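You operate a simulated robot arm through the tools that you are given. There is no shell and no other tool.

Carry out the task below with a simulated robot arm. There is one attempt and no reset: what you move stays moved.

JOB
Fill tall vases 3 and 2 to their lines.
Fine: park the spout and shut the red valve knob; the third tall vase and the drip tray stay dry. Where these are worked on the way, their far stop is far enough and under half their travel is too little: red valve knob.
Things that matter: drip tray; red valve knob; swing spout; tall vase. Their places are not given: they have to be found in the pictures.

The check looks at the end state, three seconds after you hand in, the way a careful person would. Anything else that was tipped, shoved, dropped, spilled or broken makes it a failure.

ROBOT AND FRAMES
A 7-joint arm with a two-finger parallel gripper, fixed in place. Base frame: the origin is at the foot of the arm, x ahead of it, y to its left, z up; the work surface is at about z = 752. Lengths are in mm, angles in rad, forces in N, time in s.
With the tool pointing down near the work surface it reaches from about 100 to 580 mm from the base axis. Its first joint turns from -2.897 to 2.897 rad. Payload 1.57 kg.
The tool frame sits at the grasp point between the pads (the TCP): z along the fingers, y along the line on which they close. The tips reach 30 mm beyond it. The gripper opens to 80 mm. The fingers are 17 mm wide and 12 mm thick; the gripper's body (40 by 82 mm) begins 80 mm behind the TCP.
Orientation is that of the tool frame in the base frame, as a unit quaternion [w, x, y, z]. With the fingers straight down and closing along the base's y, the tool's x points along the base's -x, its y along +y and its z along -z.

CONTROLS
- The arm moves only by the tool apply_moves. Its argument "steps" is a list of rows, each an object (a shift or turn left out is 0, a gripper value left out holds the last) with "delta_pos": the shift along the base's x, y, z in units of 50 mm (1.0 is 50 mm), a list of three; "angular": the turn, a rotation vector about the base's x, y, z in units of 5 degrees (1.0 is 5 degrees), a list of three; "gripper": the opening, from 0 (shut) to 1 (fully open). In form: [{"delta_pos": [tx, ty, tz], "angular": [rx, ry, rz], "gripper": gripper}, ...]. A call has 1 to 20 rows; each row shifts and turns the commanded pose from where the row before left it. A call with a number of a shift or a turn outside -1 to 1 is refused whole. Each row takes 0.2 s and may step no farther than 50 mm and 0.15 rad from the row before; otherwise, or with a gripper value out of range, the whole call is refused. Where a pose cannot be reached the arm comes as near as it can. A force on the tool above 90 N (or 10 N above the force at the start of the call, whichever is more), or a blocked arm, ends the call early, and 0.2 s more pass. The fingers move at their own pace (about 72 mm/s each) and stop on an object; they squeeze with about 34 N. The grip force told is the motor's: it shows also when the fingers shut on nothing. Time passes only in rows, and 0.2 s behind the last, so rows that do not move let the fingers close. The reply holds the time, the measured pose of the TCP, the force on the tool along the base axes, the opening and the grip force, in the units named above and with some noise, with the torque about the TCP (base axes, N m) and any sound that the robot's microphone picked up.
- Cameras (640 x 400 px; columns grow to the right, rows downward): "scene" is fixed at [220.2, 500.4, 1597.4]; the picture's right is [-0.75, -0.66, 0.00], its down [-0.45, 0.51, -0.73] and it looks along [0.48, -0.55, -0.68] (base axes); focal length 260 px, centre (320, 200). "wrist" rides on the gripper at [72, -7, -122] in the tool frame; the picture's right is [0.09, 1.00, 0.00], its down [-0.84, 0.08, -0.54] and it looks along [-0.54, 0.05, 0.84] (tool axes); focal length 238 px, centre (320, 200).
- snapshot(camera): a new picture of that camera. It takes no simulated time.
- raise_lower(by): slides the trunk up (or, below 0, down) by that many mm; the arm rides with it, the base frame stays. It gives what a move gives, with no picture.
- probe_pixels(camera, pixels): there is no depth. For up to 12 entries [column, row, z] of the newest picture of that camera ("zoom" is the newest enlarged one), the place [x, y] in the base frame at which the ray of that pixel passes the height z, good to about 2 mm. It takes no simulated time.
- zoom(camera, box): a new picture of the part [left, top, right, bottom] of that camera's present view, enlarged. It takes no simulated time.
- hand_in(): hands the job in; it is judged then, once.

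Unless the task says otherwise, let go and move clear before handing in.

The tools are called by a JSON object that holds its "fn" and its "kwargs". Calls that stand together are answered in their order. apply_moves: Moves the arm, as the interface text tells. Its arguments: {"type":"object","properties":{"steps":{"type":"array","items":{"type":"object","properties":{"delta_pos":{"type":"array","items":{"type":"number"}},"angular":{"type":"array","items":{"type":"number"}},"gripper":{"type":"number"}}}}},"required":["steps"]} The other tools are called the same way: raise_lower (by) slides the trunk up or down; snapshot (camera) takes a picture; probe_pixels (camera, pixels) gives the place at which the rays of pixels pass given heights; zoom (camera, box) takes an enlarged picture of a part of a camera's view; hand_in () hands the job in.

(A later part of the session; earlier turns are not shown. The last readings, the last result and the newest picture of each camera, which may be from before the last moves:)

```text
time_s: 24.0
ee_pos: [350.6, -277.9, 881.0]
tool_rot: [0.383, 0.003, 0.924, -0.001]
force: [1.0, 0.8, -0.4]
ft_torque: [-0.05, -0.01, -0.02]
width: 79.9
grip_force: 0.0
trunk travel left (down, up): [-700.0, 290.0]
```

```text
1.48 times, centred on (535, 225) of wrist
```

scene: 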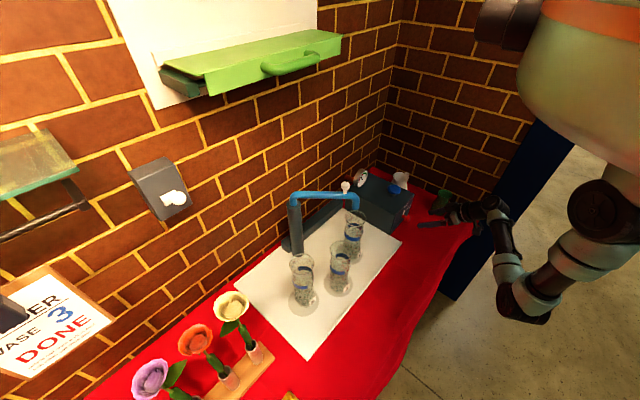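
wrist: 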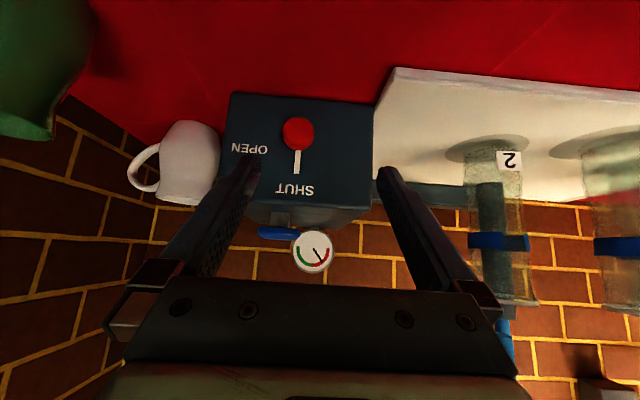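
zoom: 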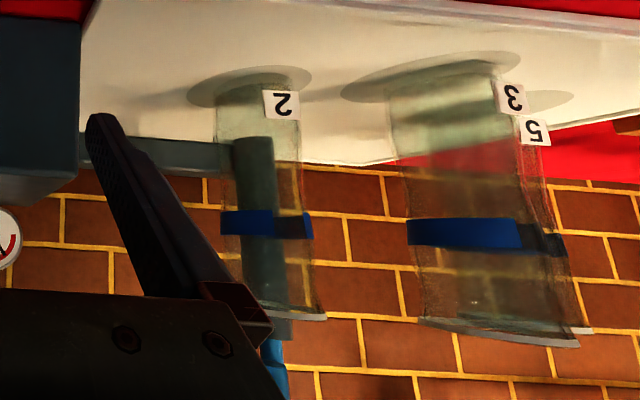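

The vases look empty from the side. The knob axis is at about y=-301, z=800, with the head at x≈434 and the box face at x≈455. I'll narrow the gripper and roll to -45° at a standoff, then rehearse the full +90° roll without touching anything.

{"fn": "apply_moves", "kwargs": {"steps": [{"delta_pos": [0.03, -0.037, -0.1], "angular": [-1, 0, 0], "gripper": 0.65}, {"delta_pos": [0.03, -0.037, -0.1], "angular": [-1, 0, 0]}, {"delta_pos": [0.03, -0.037, -0.1], "angular": [-1, 0, 0]}, {"delta_pos": [0.03, -0.037, -0.1], "angular": [-1, 0, 0]}, {"delta_pos": [0.03, -0.037, -0.1], "angular": [-1, 0, 0]}, {"delta_pos": [0.03, -0.037, -0.1], "angular": [-1, 0, 0]}, {"delta_pos": [0.03, -0.037, -0.1], "angular": [-1, 0, 0]}, {"delta_pos": [0.03, -0.037, -0.1], "angular": [-1, 0, 0]}, {"delta_pos": [0.03, -0.037, -0.1], "angular": [-1, 0, 0]}]}}

{"fn": "snapshot", "kwargs": {"camera": "wrist"}}

{"fn": "snapshot", "kwargs": {"camera": "scene"}}

```text
time_s: 26.0
ee_pos: [361.8, -294.9, 838.2]
tool_rot: [0.354, -0.144, 0.853, -0.355]
force: [-0.8, -0.1, 0.2]
ft_torque: [0.04, -0.02, 0.03]
width: 51.8
grip_force: 0.1
trunk travel left (down, up): [-700.0, 290.0]
```

```text
taken
```

wrist: 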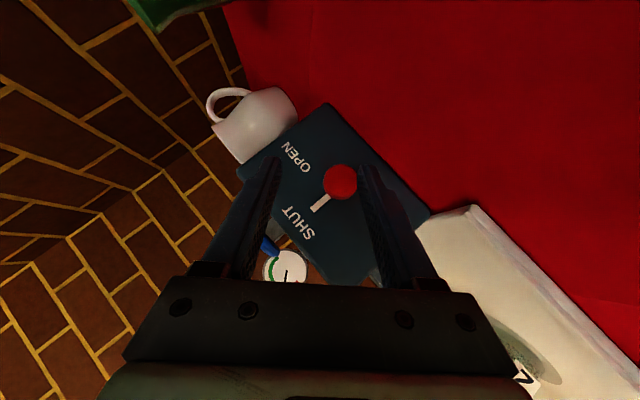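

```text
taken
```

scene: 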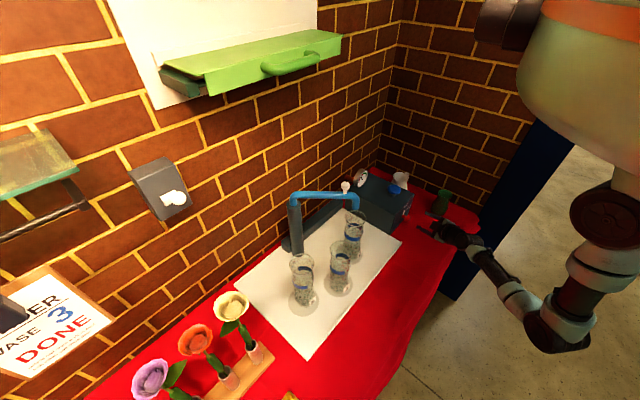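

Roll -45° is reached. Now a rehearsal of the +90° roll at the standoff height.

{"fn": "apply_moves", "kwargs": {"steps": [{"angular": [1, 0, 0]}, {"angular": [1, 0, 0]}, {"angular": [1, 0, 0]}, {"angular": [1, 0, 0]}, {"angular": [1, 0, 0]}, {"angular": [1, 0, 0]}, {"angular": [1, 0, 0]}, {"angular": [1, 0, 0]}, {"angular": [1, 0, 0]}, {"angular": [1, 0, 0]}, {"angular": [1, 0, 0]}, {"angular": [1, 0, 0]}, {"angular": [1, 0, 0]}, {"angular": [1, 0, 0]}, {"angular": [1, 0, 0]}, {"angular": [1, 0, 0]}, {"angular": [1, 0, 0]}, {"angular": [1, 0, 0]}]}}

{"fn": "snapshot", "kwargs": {"camera": "scene"}}

{"fn": "snapshot", "kwargs": {"camera": "wrist"}}

```text
time_s: 29.8
ee_pos: [362.5, -296.2, 838.3]
tool_rot: [0.353, 0.149, 0.853, 0.354]
force: [0.3, -0.8, -0.5]
ft_torque: [0.02, 0.04, 0.0]
width: 51.8
grip_force: 0.1
trunk travel left (down, up): [-700.0, 290.0]
```

```text
taken
```

scene: 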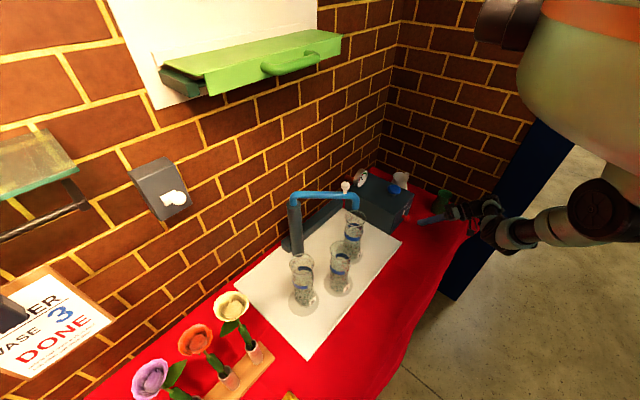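

```text
taken
```

wrist: 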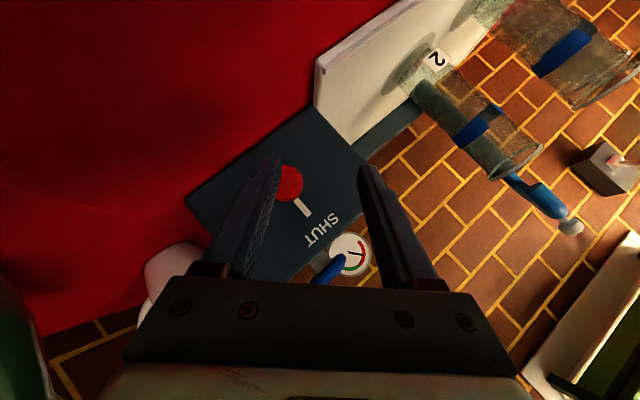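

The full roll is reachable. I'll check the clearance to the green vase in this rolled pose.

{"fn": "zoom", "kwargs": {"camera": "scene", "box": [370, 150, 530, 280]}}

```text
3.08 times, centred on (450, 215) of scene
```

zoom: 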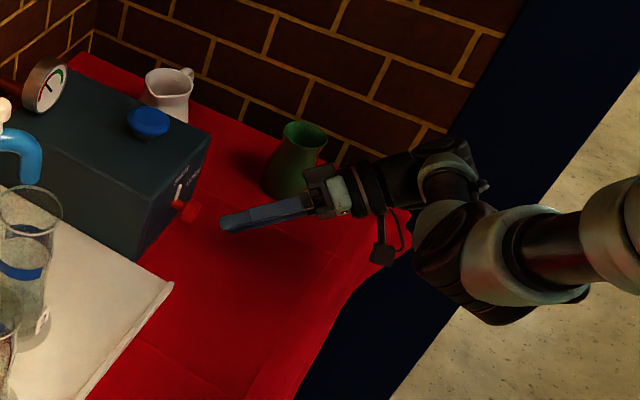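

Clearance to the green vase is adequate. I'll roll back to -50° so the working range is -50° to +40°, then align with the knob axis.

{"fn": "apply_moves", "kwargs": {"steps": [{"angular": [-1, 0, 0]}, {"angular": [-1, 0, 0]}, {"angular": [-1, 0, 0]}, {"angular": [-1, 0, 0]}, {"angular": [-1, 0, 0]}, {"angular": [-1, 0, 0]}, {"angular": [-1, 0, 0]}, {"angular": [-1, 0, 0]}, {"angular": [-1, 0, 0]}, {"angular": [-1, 0, 0]}, {"angular": [-1, 0, 0]}, {"angular": [-1, 0, 0]}, {"angular": [-1, 0, 0]}, {"angular": [-1, 0, 0]}, {"angular": [-1, 0, 0]}, {"angular": [-1, 0, 0]}, {"angular": [-1, 0, 0]}, {"angular": [-1, 0, 0]}, {"angular": [-1, 0, 0]}]}}

{"fn": "apply_moves", "kwargs": {"steps": [{"delta_pos": [0, 0.05, -0.3]}, {"delta_pos": [0.2, 0, -0.32]}]}}

{"fn": "snapshot", "kwargs": {"camera": "wrist"}}

{"fn": "zoom", "kwargs": {"camera": "scene", "box": [370, 170, 480, 270]}}

```text
time_s: 33.8
ee_pos: [362.6, -295.4, 838.2]
tool_rot: [0.348, -0.161, 0.837, -0.391]
force: [-0.2, -0.2, 0.5]
ft_torque: [0.02, 0.0, 0.02]
width: 52.0
grip_force: 0.0
trunk travel left (down, up): [-700.0, 290.0]
```

```text
time_s: 34.4
ee_pos: [372.3, -294.3, 809.7]
tool_rot: [0.349, -0.16, 0.837, -0.39]
force: [0.5, 0.5, -0.4]
ft_torque: [0.0, 0.03, 0.0]
width: 52.1
grip_force: 0.0
trunk travel left (down, up): [-700.0, 290.0]
```

```text
taken
```

wrist: 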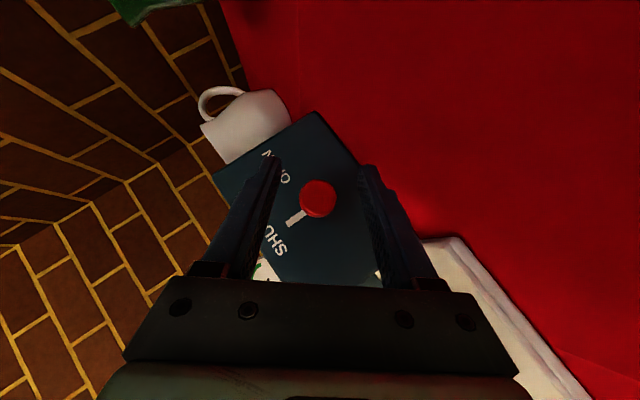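

```text
4.00 times, centred on (425, 220) of scene
```

zoom: 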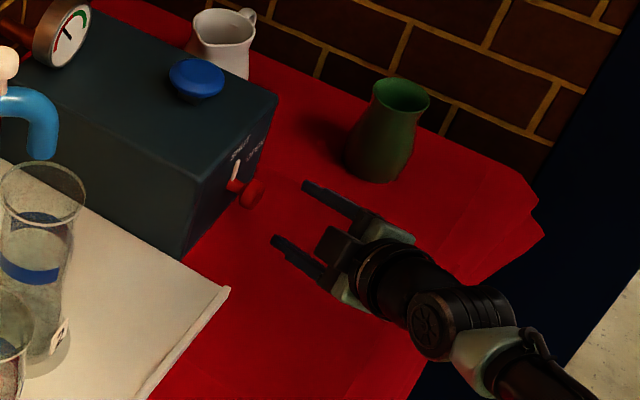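

The knob (318,198) is centred between the fingers and matches my estimate to about 2 mm. I'll advance along +x, check, then grip.

{"fn": "apply_moves", "kwargs": {"steps": [{"delta_pos": [0.4, 0, -0.03]}, {"delta_pos": [0.4, 0, -0.03]}, {"delta_pos": [0.22, 0, 0]}]}}

{"fn": "snapshot", "kwargs": {"camera": "wrist"}}

{"fn": "zoom", "kwargs": {"camera": "scene", "box": [370, 170, 480, 270]}}

```text
time_s: 35.2
ee_pos: [422.6, -292.7, 801.8]
tool_rot: [0.348, -0.16, 0.838, -0.39]
force: [0.3, -0.2, -0.4]
ft_torque: [0.01, 0.01, 0.04]
width: 52.3
grip_force: 0.1
trunk travel left (down, up): [-700.0, 290.0]
```

```text
taken
```

wrist: 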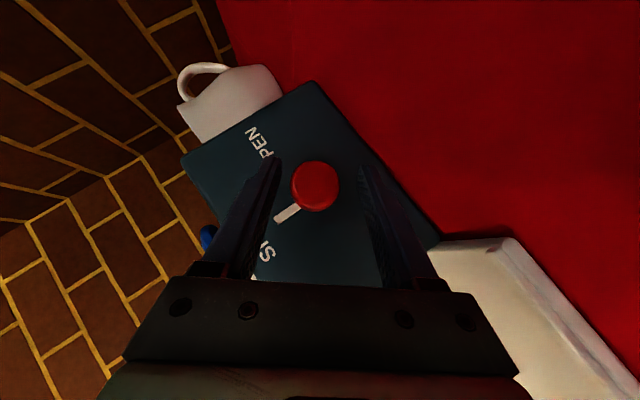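

```text
4.00 times, centred on (425, 220) of scene
```

zoom: 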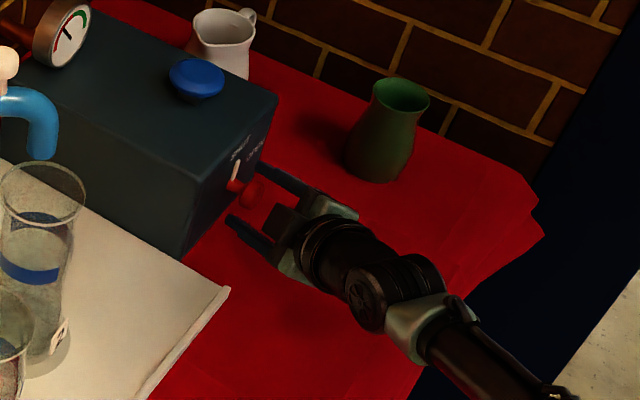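

The knob is within the fingers at (315,186), offset about 4 mm along the closing direction. I'll nudge and close on it.

{"fn": "apply_moves", "kwargs": {"steps": [{"delta_pos": [0.01, -0.02, 0.09]}, {"gripper": 0.45}, {"gripper": 0.35}, {"gripper": 0}, {"gripper": 0}]}}

{"fn": "snapshot", "kwargs": {"camera": "wrist"}}

```text
time_s: 36.4
ee_pos: [423.0, -292.9, 807.7]
tool_rot: [0.348, -0.161, 0.837, -0.39]
force: [1.4, 2.7, -2.8]
ft_torque: [0.05, 0.03, 0.16]
width: 31.1
grip_force: 40.0
trunk travel left (down, up): [-700.0, 290.0]
```

```text
taken
```

wrist: 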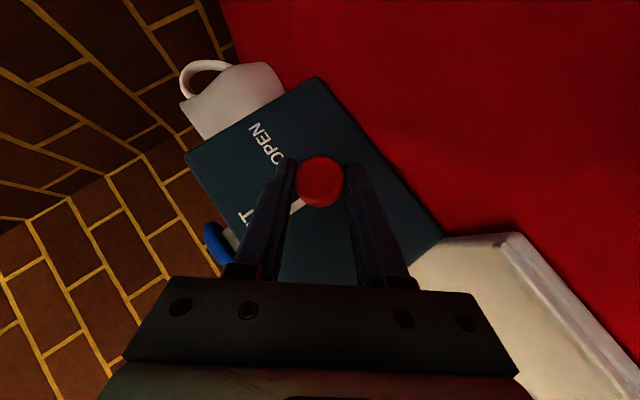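

The grip is good: width 31 mm, centred, low forces. I'll begin opening with the first 20° and look for any stream.

{"fn": "apply_moves", "kwargs": {"steps": [{"delta_pos": [0, -0.0124, 0.0138], "angular": [1, 0, 0]}, {"delta_pos": [0, -0.0138, 0.0124], "angular": [1, 0, 0]}, {"delta_pos": [0, -0.0146, 0.0112], "angular": [1, 0, 0]}, {"delta_pos": [0, -0.0156, 0.01], "angular": [1, 0, 0]}]}}

{"fn": "snapshot", "kwargs": {"camera": "wrist"}}

{"fn": "zoom", "kwargs": {"camera": "scene", "box": [320, 180, 390, 270]}}

```text
time_s: 37.4
ee_pos: [424.2, -295.9, 810.5]
tool_rot: [0.369, -0.098, 0.893, -0.237]
force: [1.3, 10.1, -8.5]
ft_torque: [0.11, -0.05, 0.06]
width: 31.4
grip_force: 40.3
trunk travel left (down, up): [-700.0, 290.0]
```

```text
taken
```

wrist: 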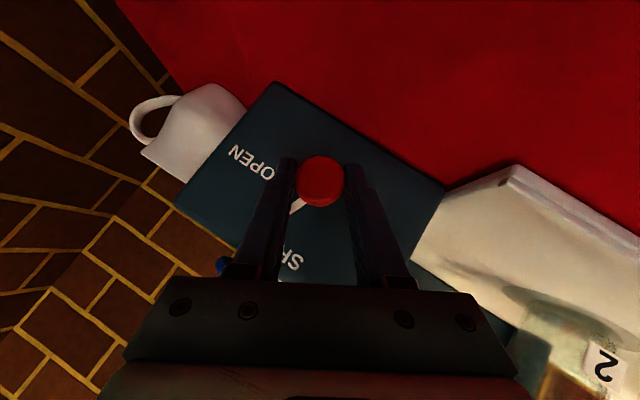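

```text
4.44 times, centred on (355, 225) of scene
```

zoom: 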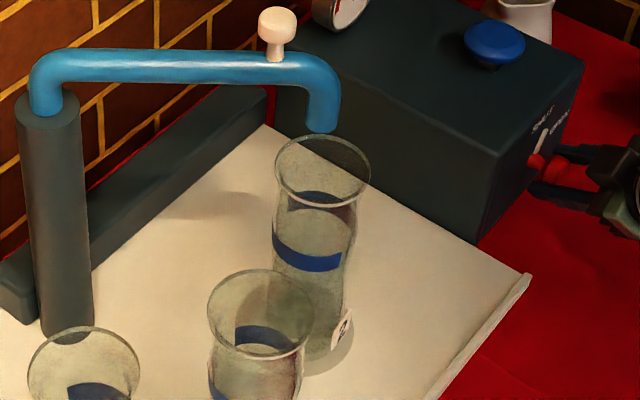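

The knob turns with the grip and there is no stream yet at about 20°. I'm continuing another 20°.

{"fn": "apply_moves", "kwargs": {"steps": [{"delta_pos": [0, -0.0164, 0.0086], "angular": [1, 0, 0]}, {"delta_pos": [0, -0.017, 0.007], "angular": [1, 0, 0]}, {"delta_pos": [0, -0.0178, 0.0056], "angular": [1, 0, 0]}, {"delta_pos": [0, -0.018, 0.004], "angular": [1, 0, 0]}]}}

{"fn": "zoom", "kwargs": {"camera": "scene", "box": [320, 180, 390, 270]}}

{"fn": "snapshot", "kwargs": {"camera": "wrist"}}

```text
time_s: 38.4
ee_pos: [423.8, -298.5, 811.2]
tool_rot: [0.381, -0.032, 0.921, -0.079]
force: [2.2, 14.4, -11.3]
ft_torque: [0.12, 0.06, 0.42]
width: 31.7
grip_force: 40.0
trunk travel left (down, up): [-700.0, 290.0]
```

```text
4.44 times, centred on (355, 225) of scene
```

zoom: 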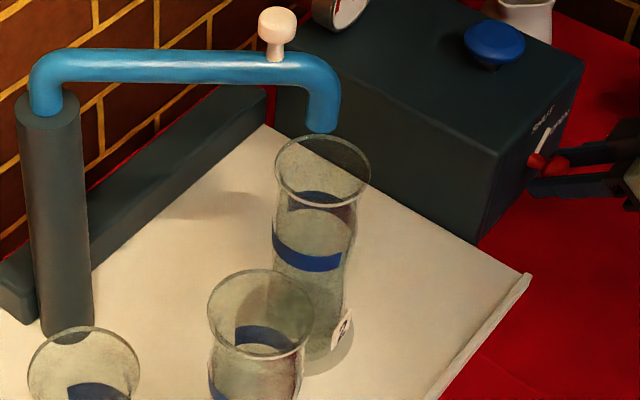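

```text
taken
```

wrist: 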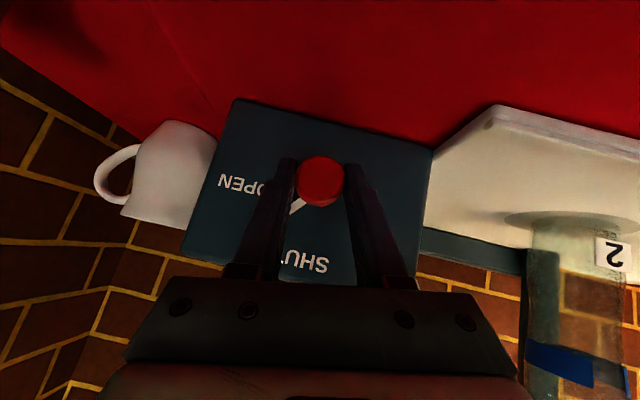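

No stream yet at about 40°, and forces are small. I'll continue with a slight recentring.

{"fn": "apply_moves", "kwargs": {"steps": [{"delta_pos": [0, -0.008, -0.008], "angular": [1, 0, 0]}, {"delta_pos": [0, -0.008, -0.008], "angular": [1, 0, 0]}]}}

{"fn": "zoom", "kwargs": {"camera": "scene", "box": [320, 180, 390, 270]}}

```text
time_s: 39.0
ee_pos: [423.3, -300.5, 810.2]
tool_rot: [0.383, 0.002, 0.924, 0.001]
force: [-0.8, 14.1, -7.7]
ft_torque: [0.14, 0.47, 0.45]
width: 31.5
grip_force: 39.9
trunk travel left (down, up): [-700.0, 290.0]
```

```text
4.44 times, centred on (355, 225) of scene
```

zoom: 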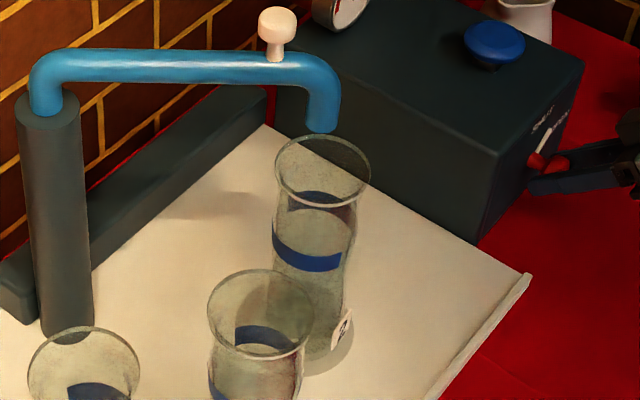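

There is still no stream at about 50°. I'll continue toward OPEN in small steps.

{"fn": "apply_moves", "kwargs": {"steps": [{"delta_pos": [0, -0.012, -0.004], "angular": [1, 0, 0]}, {"delta_pos": [0, -0.012, -0.005], "angular": [1, 0, 0]}]}}

{"fn": "zoom", "kwargs": {"camera": "scene", "box": [320, 180, 390, 270]}}

{"fn": "snapshot", "kwargs": {"camera": "wrist"}}

```text
time_s: 39.6
ee_pos: [423.9, -301.6, 811.0]
tool_rot: [0.38, 0.036, 0.921, 0.082]
force: [-2.3, 13.2, -6.5]
ft_torque: [0.05, 0.06, 0.4]
width: 31.2
grip_force: 39.6
trunk travel left (down, up): [-700.0, 290.0]
```

```text
4.44 times, centred on (355, 225) of scene
```

zoom: 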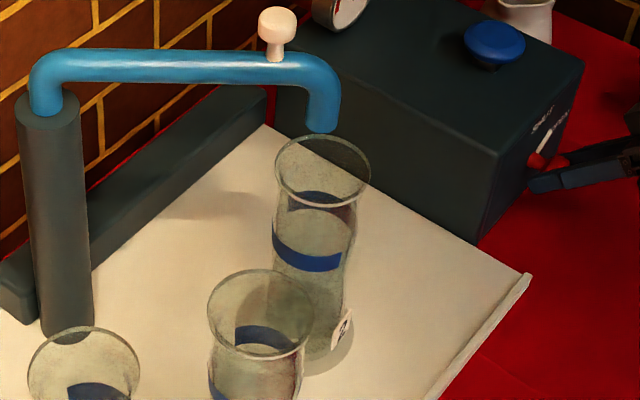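

```text
taken
```

wrist: 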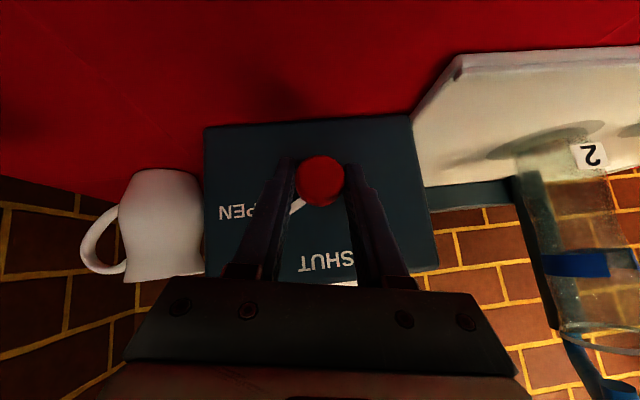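

No flow at about 60°. I'll continue toward the far stop, looking every 10°.

{"fn": "apply_moves", "kwargs": {"steps": [{"delta_pos": [0, -0.014, -0.005], "angular": [1, 0, 0]}, {"delta_pos": [0, -0.014, -0.006], "angular": [1, 0, 0]}]}}

{"fn": "zoom", "kwargs": {"camera": "scene", "box": [320, 180, 390, 270]}}

```text
time_s: 40.2
ee_pos: [423.6, -302.5, 810.0]
tool_rot: [0.376, 0.069, 0.91, 0.161]
force: [-3.0, 12.8, -2.6]
ft_torque: [0.07, 0.24, 0.17]
width: 31.5
grip_force: 40.3
trunk travel left (down, up): [-700.0, 290.0]
```

```text
4.44 times, centred on (355, 225) of scene
```

zoom: 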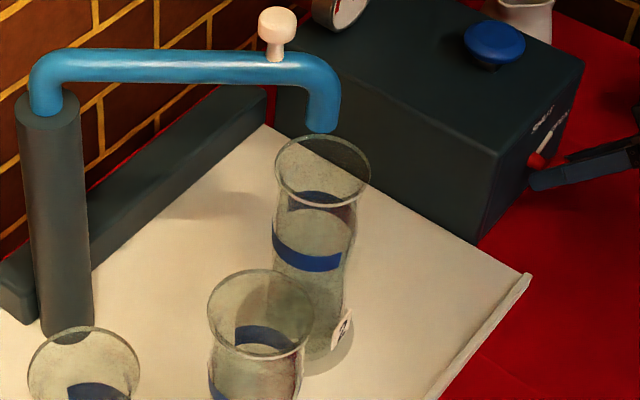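

Still nothing at about 70°. I'll zoom on the valve indicator and the gauge to see the real state.

{"fn": "zoom", "kwargs": {"camera": "scene", "box": [385, 180, 435, 235]}}

{"fn": "zoom", "kwargs": {"camera": "scene", "box": [345, 155, 385, 195]}}

{"fn": "snapshot", "kwargs": {"camera": "wrist"}}

```text
7.27 times, centred on (410, 208) of scene
```

zoom: 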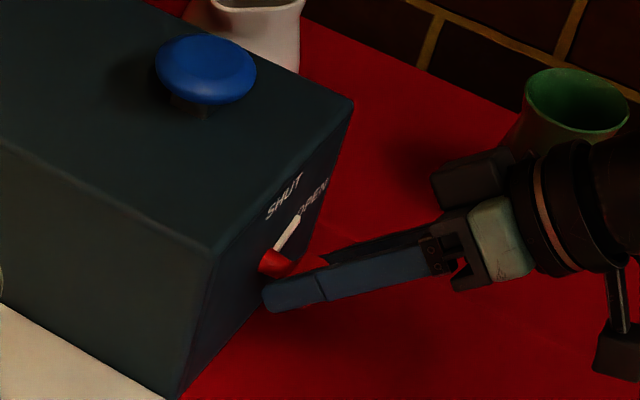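

```text
10.00 times, centred on (365, 175) of scene
```

zoom: 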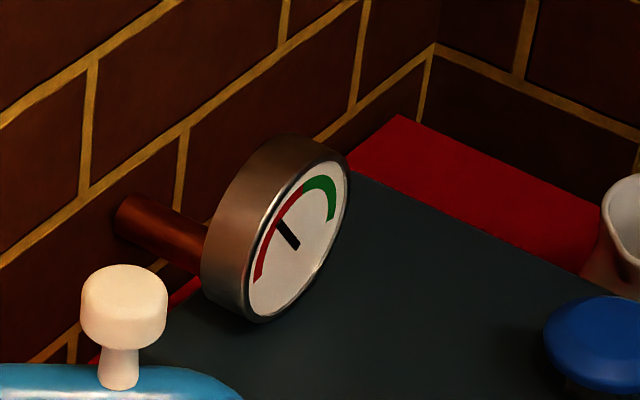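

```text
taken
```

wrist: 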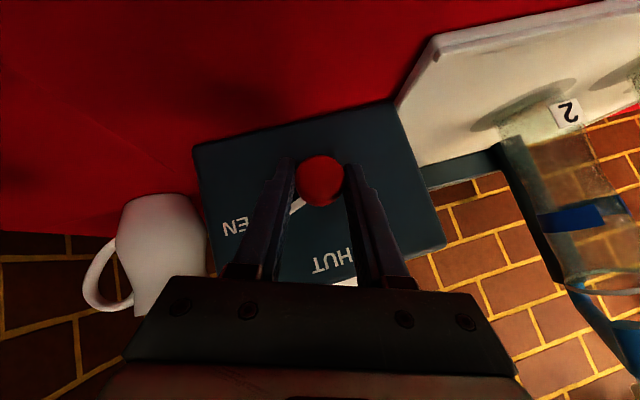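

The indicator is close to OPEN now, so I'll continue toward the stop.

{"fn": "apply_moves", "kwargs": {"steps": [{"delta_pos": [0, -0.016, -0.007], "angular": [1, 0, 0]}, {"delta_pos": [0, -0.016, -0.008], "angular": [1, 0, 0]}]}}

{"fn": "zoom", "kwargs": {"camera": "scene", "box": [320, 180, 390, 270]}}

{"fn": "zoom", "kwargs": {"camera": "scene", "box": [385, 180, 435, 235]}}

```text
time_s: 40.8
ee_pos: [423.2, -305.0, 810.5]
tool_rot: [0.369, 0.102, 0.892, 0.24]
force: [-8.4, 14.0, -0.5]
ft_torque: [0.15, -0.27, -0.05]
width: 31.3
grip_force: 40.5
trunk travel left (down, up): [-700.0, 290.0]
```

```text
4.44 times, centred on (355, 225) of scene
```

zoom: 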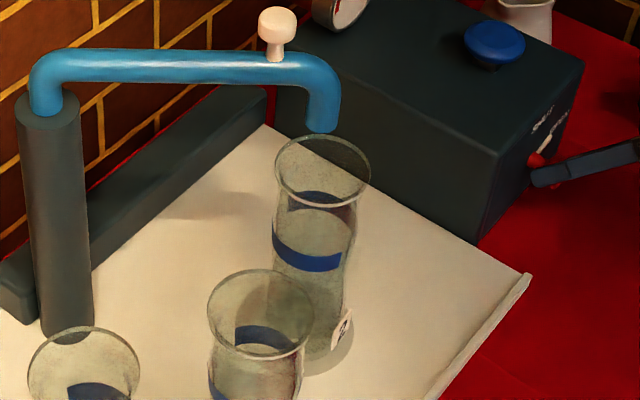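

```text
7.27 times, centred on (410, 208) of scene
```

zoom: 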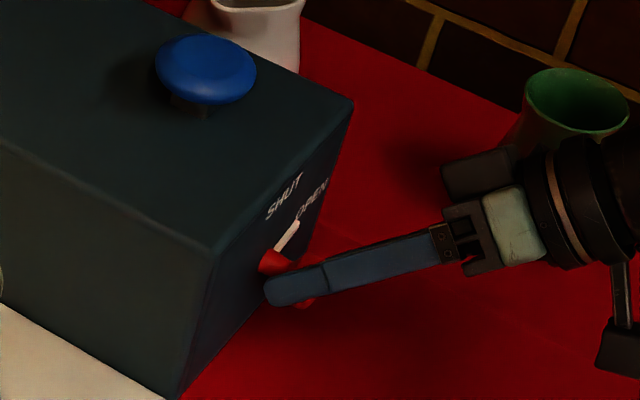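

I'll hold for a moment at this opening to see whether anything flows.

{"fn": "apply_moves", "kwargs": {"steps": [{"delta_pos": [0, -0.016, -0.009], "angular": [1, 0, 0]}, {"delta_pos": [0, 0, 0]}]}}

{"fn": "zoom", "kwargs": {"camera": "scene", "box": [320, 180, 390, 270]}}

{"fn": "snapshot", "kwargs": {"camera": "wrist"}}

```text
time_s: 41.4
ee_pos: [423.8, -305.2, 809.7]
tool_rot: [0.364, 0.117, 0.881, 0.279]
force: [-7.1, 16.2, -4.9]
ft_torque: [0.14, -0.71, -0.48]
width: 31.4
grip_force: 40.1
trunk travel left (down, up): [-700.0, 290.0]
```

```text
4.44 times, centred on (355, 225) of scene
```

zoom: 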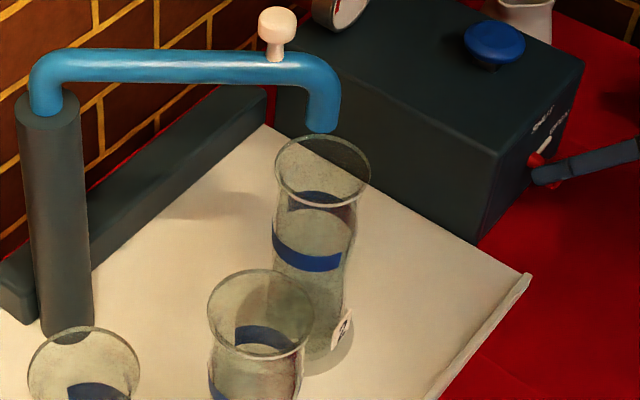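

```text
taken
```

wrist: 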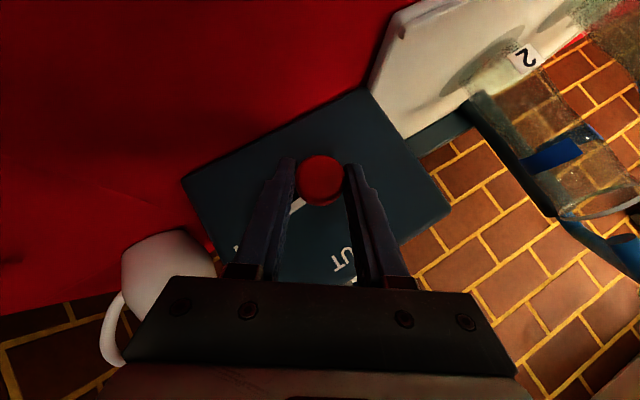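

No flow at about 85° with low torque, and no stop felt yet. I'll go a little farther.

{"fn": "apply_moves", "kwargs": {"steps": [{"delta_pos": [0, -0.015, -0.01], "angular": [1, 0, 0]}, {"delta_pos": [0, -0.014, -0.011], "angular": [1, 0, 0]}, {"delta_pos": [0, 0, 0]}]}}

{"fn": "zoom", "kwargs": {"camera": "scene", "box": [320, 180, 390, 270]}}

{"fn": "zoom", "kwargs": {"camera": "scene", "box": [385, 180, 435, 235]}}

{"fn": "snapshot", "kwargs": {"camera": "wrist"}}

```text
time_s: 42.2
ee_pos: [417.0, -310.7, 813.1]
tool_rot: [0.352, 0.156, 0.857, 0.343]
force: [21.6, -20.1, -47.1]
ft_torque: [-0.67, 0.23, -0.7]
width: 31.1
grip_force: 39.8
out of reach, approached as far as the arm can: row 2
trunk travel left (down, up): [-700.0, 290.0]
```

```text
4.44 times, centred on (355, 225) of scene
```

zoom: 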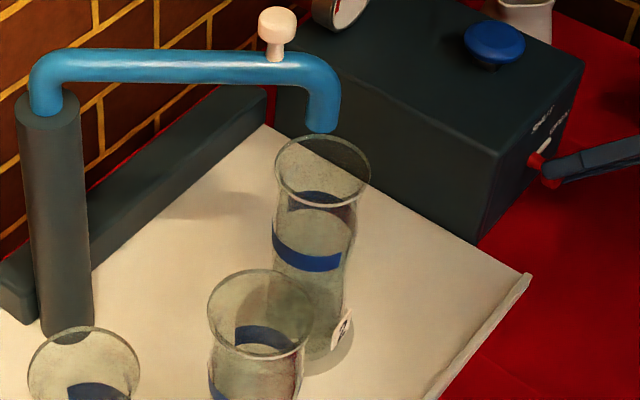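

```text
7.27 times, centred on (410, 208) of scene
```

zoom: 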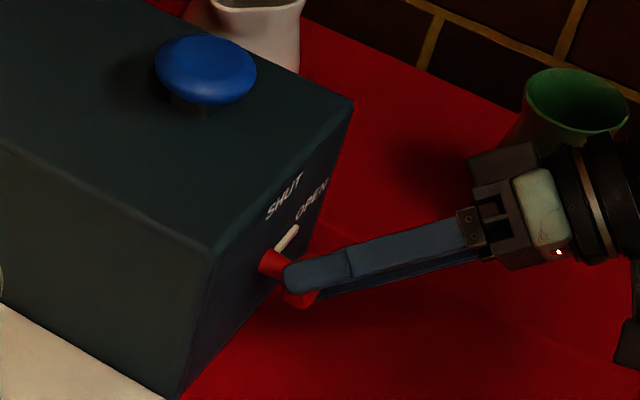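

```text
taken
```

wrist: 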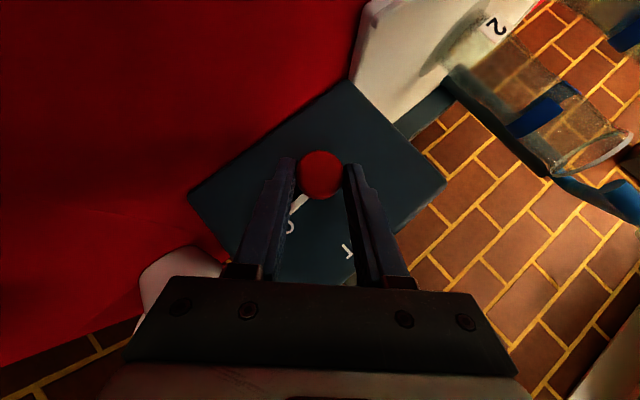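

The forces rose and the indicator now sits near OPEN, so this looks like the far stop. I'll relax slightly onto the axis while keeping the grip, and watch for flow.

{"fn": "apply_moves", "kwargs": {"steps": [{"delta_pos": [0.06, 0.06, -0.06], "angular": [-0.8, 0, 0]}, {"delta_pos": [0, 0, 0]}]}}

{"fn": "zoom", "kwargs": {"camera": "scene", "box": [320, 180, 390, 270]}}

{"fn": "zoom", "kwargs": {"camera": "wrist", "box": [180, 80, 640, 300]}}

```text
time_s: 42.8
ee_pos: [416.8, -307.7, 813.6]
tool_rot: [0.36, 0.144, 0.868, 0.312]
force: [-10.2, -40.4, -22.2]
ft_torque: [-0.7, 1.39, -0.24]
width: 30.9
grip_force: 40.7
trunk travel left (down, up): [-700.0, 290.0]
```

```text
4.44 times, centred on (355, 225) of scene
```

zoom: 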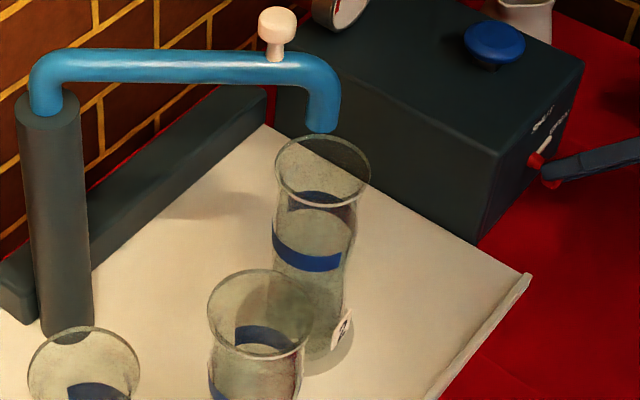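

```text
1.39 times, centred on (410, 190) of wrist
```

zoom: 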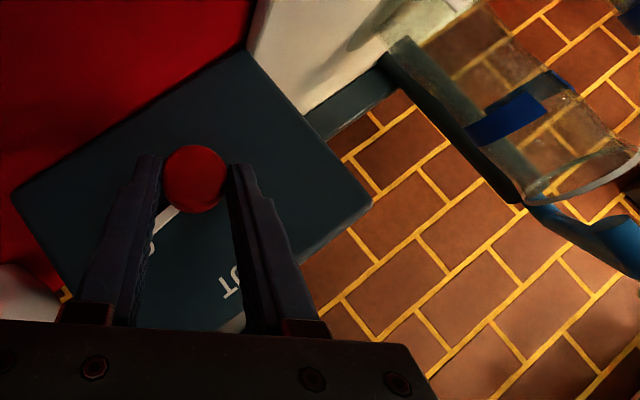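

There is a side force of about 40 N in y, so I'll recentre by a couple of millimetres and keep watching for flow.

{"fn": "apply_moves", "kwargs": {"steps": [{"delta_pos": [0.04, -0.04, -0.04]}, {"delta_pos": [0, 0, 0]}]}}

{"fn": "zoom", "kwargs": {"camera": "scene", "box": [320, 180, 390, 270]}}

```text
time_s: 43.4
ee_pos: [416.9, -308.6, 813.5]
tool_rot: [0.36, 0.142, 0.867, 0.315]
force: [-24.8, -32.3, -9.2]
ft_torque: [-0.46, 0.51, -0.86]
width: 31.0
grip_force: 39.9
trunk travel left (down, up): [-700.0, 290.0]
```

```text
4.44 times, centred on (355, 225) of scene
```

zoom: 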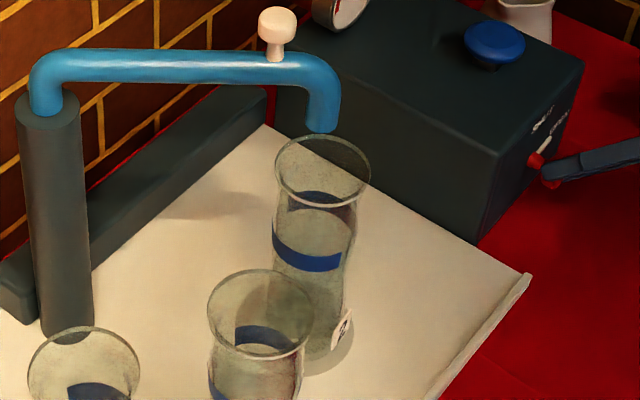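

There is still no visible stream in the wide zoom. I'll take a closer zoom, comparable with the earlier close-up, to check for a thin stream or a rising level.

{"fn": "zoom", "kwargs": {"camera": "scene", "box": [325, 190, 375, 260]}}

{"fn": "zoom", "kwargs": {"camera": "scene", "box": [340, 200, 370, 225]}}

{"fn": "zoom", "kwargs": {"camera": "scene", "box": [345, 155, 385, 195]}}

{"fn": "snapshot", "kwargs": {"camera": "wrist"}}

```text
5.71 times, centred on (350, 225) of scene
```

zoom: 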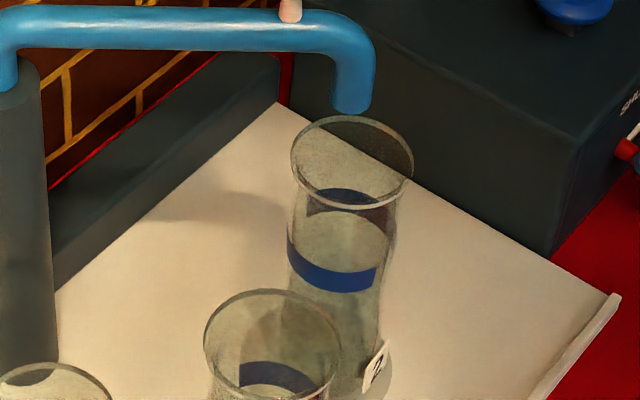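

```text
16.00 times, centred on (355, 212) of scene
```

zoom: 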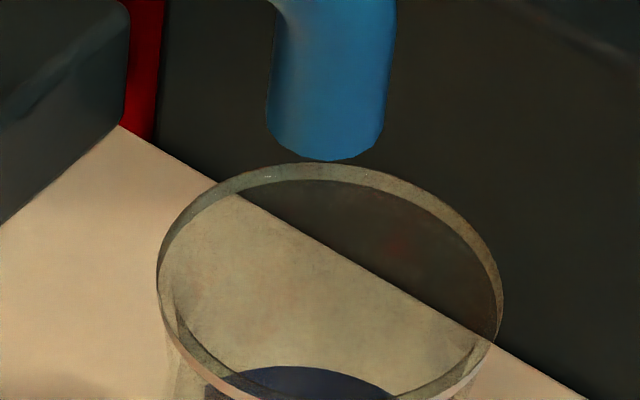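

```text
10.00 times, centred on (365, 175) of scene
```

zoom: 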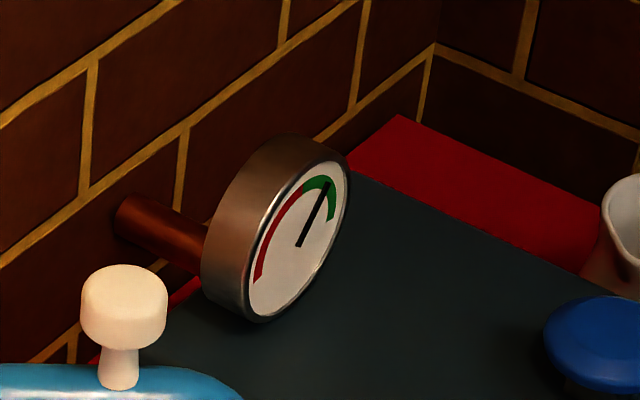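

```text
taken
```

wrist: 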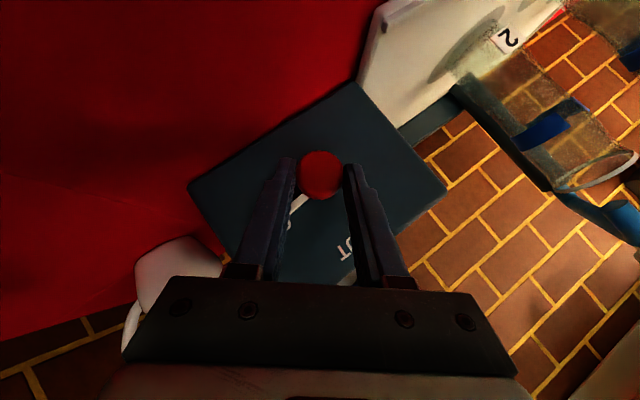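

The gauge needle has moved into the green with the valve open, so pressure is building. I'll wait briefly, ready to react, and look again for flow.

{"fn": "apply_moves", "kwargs": {"steps": [{"delta_pos": [0, 0, 0]}, {"delta_pos": [0, 0, 0]}]}}

{"fn": "zoom", "kwargs": {"camera": "scene", "box": [325, 190, 375, 260]}}

{"fn": "zoom", "kwargs": {"camera": "scene", "box": [345, 155, 385, 195]}}

```text
time_s: 44.0
ee_pos: [416.3, -309.4, 812.3]
tool_rot: [0.36, 0.142, 0.866, 0.316]
force: [-23.8, -33.1, -8.6]
ft_torque: [-0.4, 0.66, -0.55]
width: 31.3
grip_force: 40.1
trunk travel left (down, up): [-700.0, 290.0]
```

```text
5.71 times, centred on (350, 225) of scene
```

zoom: 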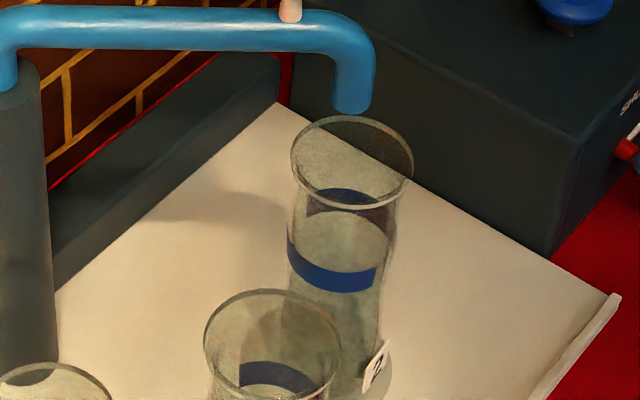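

```text
10.00 times, centred on (365, 175) of scene
```

zoom: 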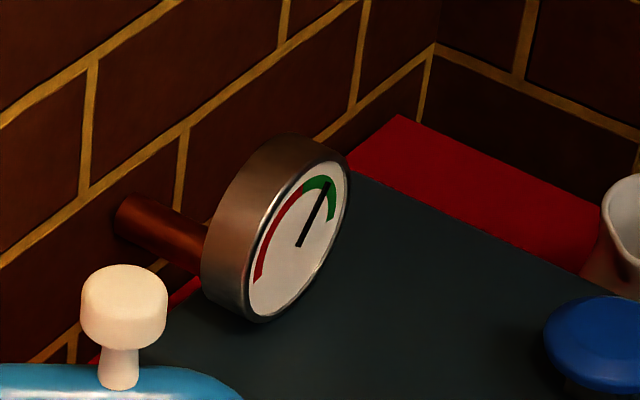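

The pressure sits in the green but nothing flows, so the blue mushroom button on the box is probably the dispense control. I'll release the valve knob (left open), retreat, and straighten the tool.

{"fn": "apply_moves", "kwargs": {"steps": [{"gripper": 0.6}, {"gripper": 0.6}, {"gripper": 0.6}, {"delta_pos": [-0.4, 0, 0.05]}, {"delta_pos": [-0.6, 0, 0.2]}, {"delta_pos": [-0.5, 0, 0.5]}]}}

{"fn": "zoom", "kwargs": {"camera": "scene", "box": [320, 150, 440, 270]}}

{"fn": "snapshot", "kwargs": {"camera": "wrist"}}

```text
time_s: 45.4
ee_pos: [344.5, -302.3, 853.0]
tool_rot: [0.358, 0.136, 0.865, 0.324]
force: [-0.2, -0.3, 0.0]
ft_torque: [-0.01, -0.01, -0.01]
width: 47.9
grip_force: 0.1
trunk travel left (down, up): [-700.0, 290.0]
```

```text
3.33 times, centred on (380, 210) of scene
```

zoom: 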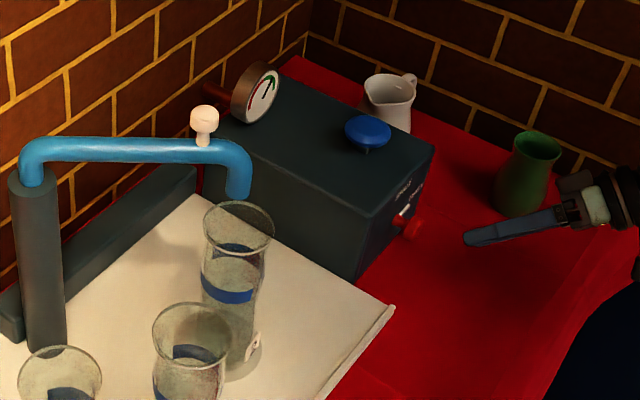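

```text
taken
```

wrist: 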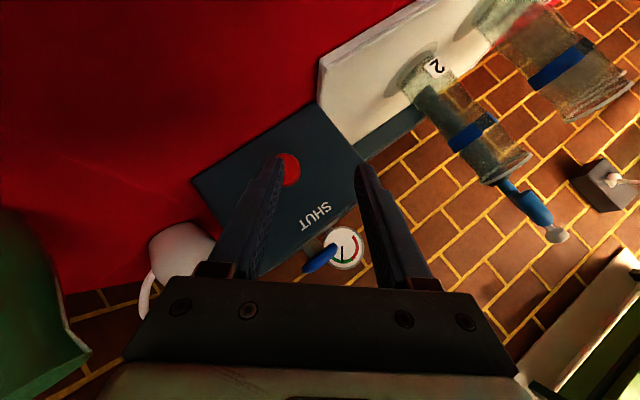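

The valve stayed near OPEN and the gripper is free. I'll rise and undo the roll and then the pitch on the way to above the box.

{"fn": "apply_moves", "kwargs": {"steps": [{"delta_pos": [0, 0, 0.6], "angular": [-1, 0, 0]}, {"delta_pos": [0, 0, 0.6], "angular": [-1, 0, 0]}, {"delta_pos": [0, 0, 0.6], "angular": [-1, 0, 0]}, {"delta_pos": [0, 0, 0.6], "angular": [-1, 0, 0]}, {"delta_pos": [0, 0, 0.6], "angular": [-1, 0, 0]}, {"delta_pos": [0, 0, 0.6], "angular": [-1, 0, 0]}, {"delta_pos": [0, 0, 0.4], "angular": [-1, 0, 0]}, {"delta_pos": [0, 0, 0], "angular": [-1, 0, 0]}, {"delta_pos": [0.2, 0, 0], "angular": [0, 1, 0]}, {"delta_pos": [0.3, 0, 0], "angular": [0, 1, 0]}, {"delta_pos": [0.3, 0, 0], "angular": [0, 1, 0]}, {"delta_pos": [0.3, 0, 0], "angular": [0, 1, 0]}, {"delta_pos": [0.3, 0, 0], "angular": [0, 1, 0]}, {"delta_pos": [0.2, 0, 0], "angular": [0, 1, 0]}, {"delta_pos": [0.2, 0, 0], "angular": [0, 1, 0]}, {"delta_pos": [0.2, 0, 0], "angular": [0, 1, 0]}, {"delta_pos": [0.2, 0, 0], "angular": [0, 1, 0], "gripper": 0}]}}

{"fn": "snapshot", "kwargs": {"camera": "wrist"}}

{"fn": "zoom", "kwargs": {"camera": "scene", "box": [320, 150, 440, 270]}}

```text
time_s: 49.0
ee_pos: [456.7, -301.7, 1051.2]
tool_rot: [0.0, 0.008, 1.0, 0.004]
force: [0.4, -0.4, 0.7]
ft_torque: [0.02, 0.03, 0.0]
width: 0.1
grip_force: 4.1
trunk travel left (down, up): [-700.0, 290.0]
```

```text
taken
```

wrist: 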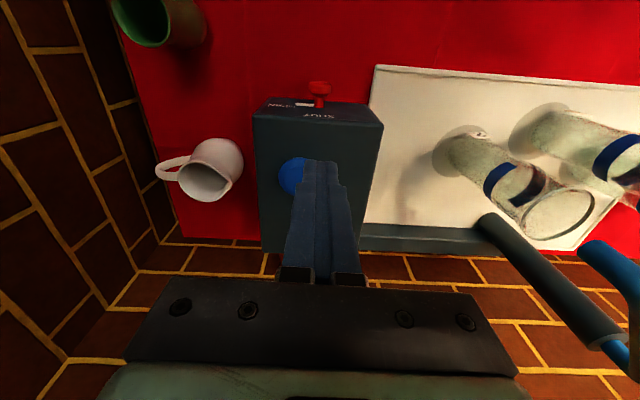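

```text
3.33 times, centred on (380, 210) of scene
```

zoom: 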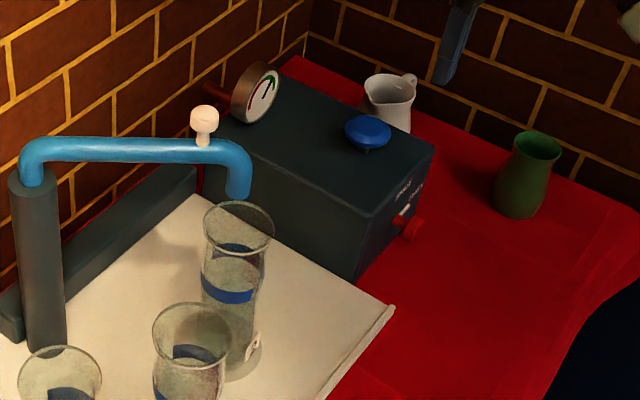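

The fingers cover the button in this view, so I'll open them briefly to locate it.

{"fn": "apply_moves", "kwargs": {"steps": [{"gripper": 1}, {"gripper": 1}, {"gripper": 1}]}}

{"fn": "snapshot", "kwargs": {"camera": "wrist"}}

{"fn": "probe_pixels", "kwargs": {"camera": "wrist", "pixels": [[307, 177, 890], [307, 177, 880], [307, 177, 870], [259, 115, 860], [382, 122, 860], [262, 250, 860], [360, 248, 860], [320, 88, 800]]}}

{"fn": "probe_pixels", "kwargs": {"camera": "scene", "pixels": [[394.3, 189, 890], [394.3, 189, 880], [394.3, 189, 870], [389, 212, 860], [411, 194, 860]]}}

```text
time_s: 49.8
ee_pos: [456.0, -300.8, 1052.1]
tool_rot: [0.0, 0.008, 1.0, 0.005]
force: [0.6, 0.4, -0.2]
ft_torque: [-0.02, 0.0, 0.03]
width: 80.4
grip_force: 0.0
trunk travel left (down, up): [-700.0, 290.0]
```

```text
taken
```

wrist: 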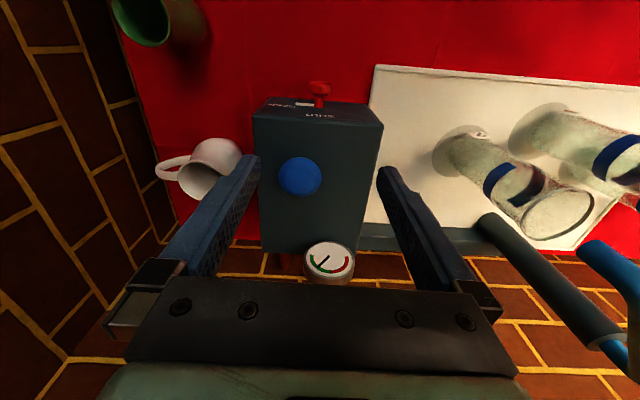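

```text
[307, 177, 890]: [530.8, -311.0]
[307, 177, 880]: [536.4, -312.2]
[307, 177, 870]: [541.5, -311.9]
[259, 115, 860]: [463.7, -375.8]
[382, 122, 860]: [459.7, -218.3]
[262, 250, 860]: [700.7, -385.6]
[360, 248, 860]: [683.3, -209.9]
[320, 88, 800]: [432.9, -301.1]
```

```text
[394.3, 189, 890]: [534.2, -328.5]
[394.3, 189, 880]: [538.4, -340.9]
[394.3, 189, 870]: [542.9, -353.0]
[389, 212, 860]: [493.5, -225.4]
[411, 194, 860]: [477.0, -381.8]
```

The blue button is at (300,176) in the wrist view and the gauge still reads green. I'll re-probe the button centre.

{"fn": "probe_pixels", "kwargs": {"camera": "wrist", "pixels": [[300, 176, 895], [300, 176, 890], [300, 176, 885], [300, 176, 880], [278, 176, 885], [322, 176, 885], [300, 157, 885], [300, 195, 885]]}}

{"fn": "zoom", "kwargs": {"camera": "wrist", "box": [240, 70, 400, 290]}}

```text
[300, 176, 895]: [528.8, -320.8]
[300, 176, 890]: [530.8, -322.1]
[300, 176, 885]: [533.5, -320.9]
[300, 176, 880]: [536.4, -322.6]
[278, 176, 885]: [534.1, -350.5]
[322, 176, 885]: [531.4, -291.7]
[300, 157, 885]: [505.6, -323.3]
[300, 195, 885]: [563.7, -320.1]
```

```text
1.82 times, centred on (320, 180) of wrist
```

zoom: 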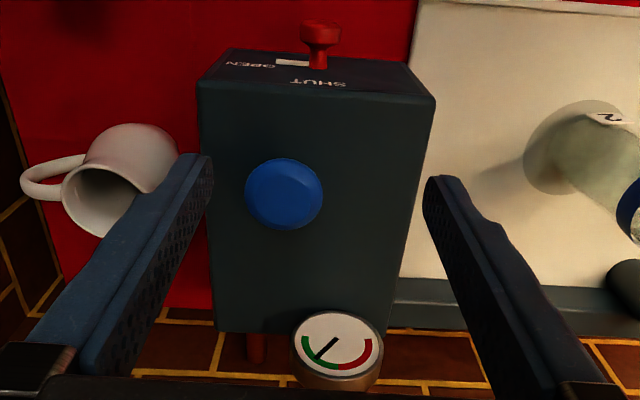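

The button top is at about (531,-323,890). I'll close the fingers, move above it, and descend to a tip height of about 910.

{"fn": "apply_moves", "kwargs": {"steps": [{"delta_pos": [0.75, -0.22, 0], "gripper": 0}, {"delta_pos": [0.75, -0.22, -0.3]}, {"delta_pos": [0, 0, -0.7]}, {"delta_pos": [0, 0, -0.7]}, {"delta_pos": [0, 0, -0.5]}]}}

{"fn": "snapshot", "kwargs": {"camera": "wrist"}}

{"fn": "zoom", "kwargs": {"camera": "scene", "box": [320, 130, 440, 270]}}

```text
time_s: 51.0
ee_pos: [528.0, -325.7, 942.4]
tool_rot: [0.002, 0.007, 1.0, 0.005]
force: [-0.6, -0.3, 0.6]
ft_torque: [-0.03, -0.04, -0.01]
width: 0.2
grip_force: 21.3
trunk travel left (down, up): [-700.0, 290.0]
```

```text
taken
```

wrist: 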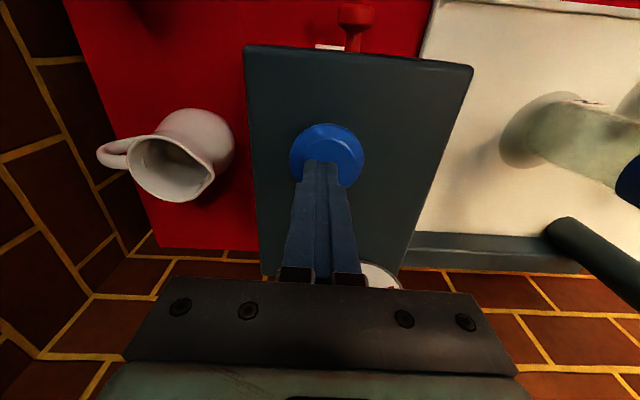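

```text
2.86 times, centred on (380, 200) of scene
```

zoom: 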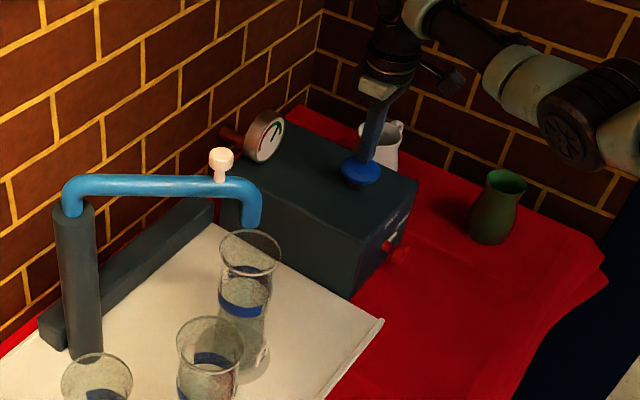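

The fingertips are right above the button at (327,154). I'll descend in small steps and watch the force.

{"fn": "apply_moves", "kwargs": {"steps": [{"delta_pos": [0.03, 0.04, -0.2]}, {"delta_pos": [0, 0, -0.2]}]}}

{"fn": "zoom", "kwargs": {"camera": "scene", "box": [320, 150, 420, 270]}}

```text
time_s: 51.6
ee_pos: [530.7, -324.6, 922.6]
tool_rot: [0.001, 0.009, 1.0, 0.005]
force: [-2.0, -2.5, 4.1]
ft_torque: [-0.06, 0.1, 0.01]
width: 0.0
grip_force: 21.4
trunk travel left (down, up): [-700.0, 290.0]
heard: click
```

```text
3.33 times, centred on (370, 210) of scene
```

zoom: 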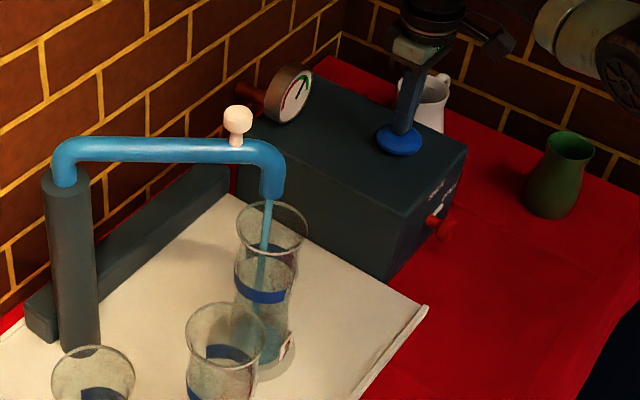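

A click sounded and a blue stream now falls into vase 2 from the spout tip. I'll lift right away to learn whether the button is momentary or latching.

{"fn": "apply_moves", "kwargs": {"steps": [{"delta_pos": [0, 0, 0.3]}]}}

{"fn": "zoom", "kwargs": {"camera": "scene", "box": [325, 190, 375, 260]}}

```text
time_s: 52.0
ee_pos: [533.2, -318.7, 936.0]
tool_rot: [0.0, 0.008, 1.0, 0.007]
force: [0.0, 0.5, -0.4]
ft_torque: [-0.06, 0.02, 0.0]
width: 0.0
grip_force: 21.6
trunk travel left (down, up): [-700.0, 290.0]
```

```text
5.71 times, centred on (350, 225) of scene
```

zoom: 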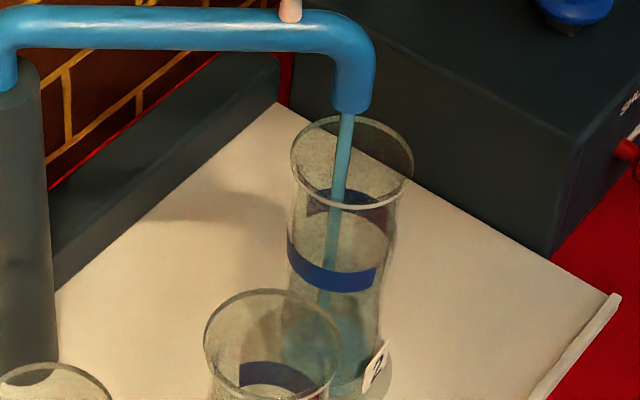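

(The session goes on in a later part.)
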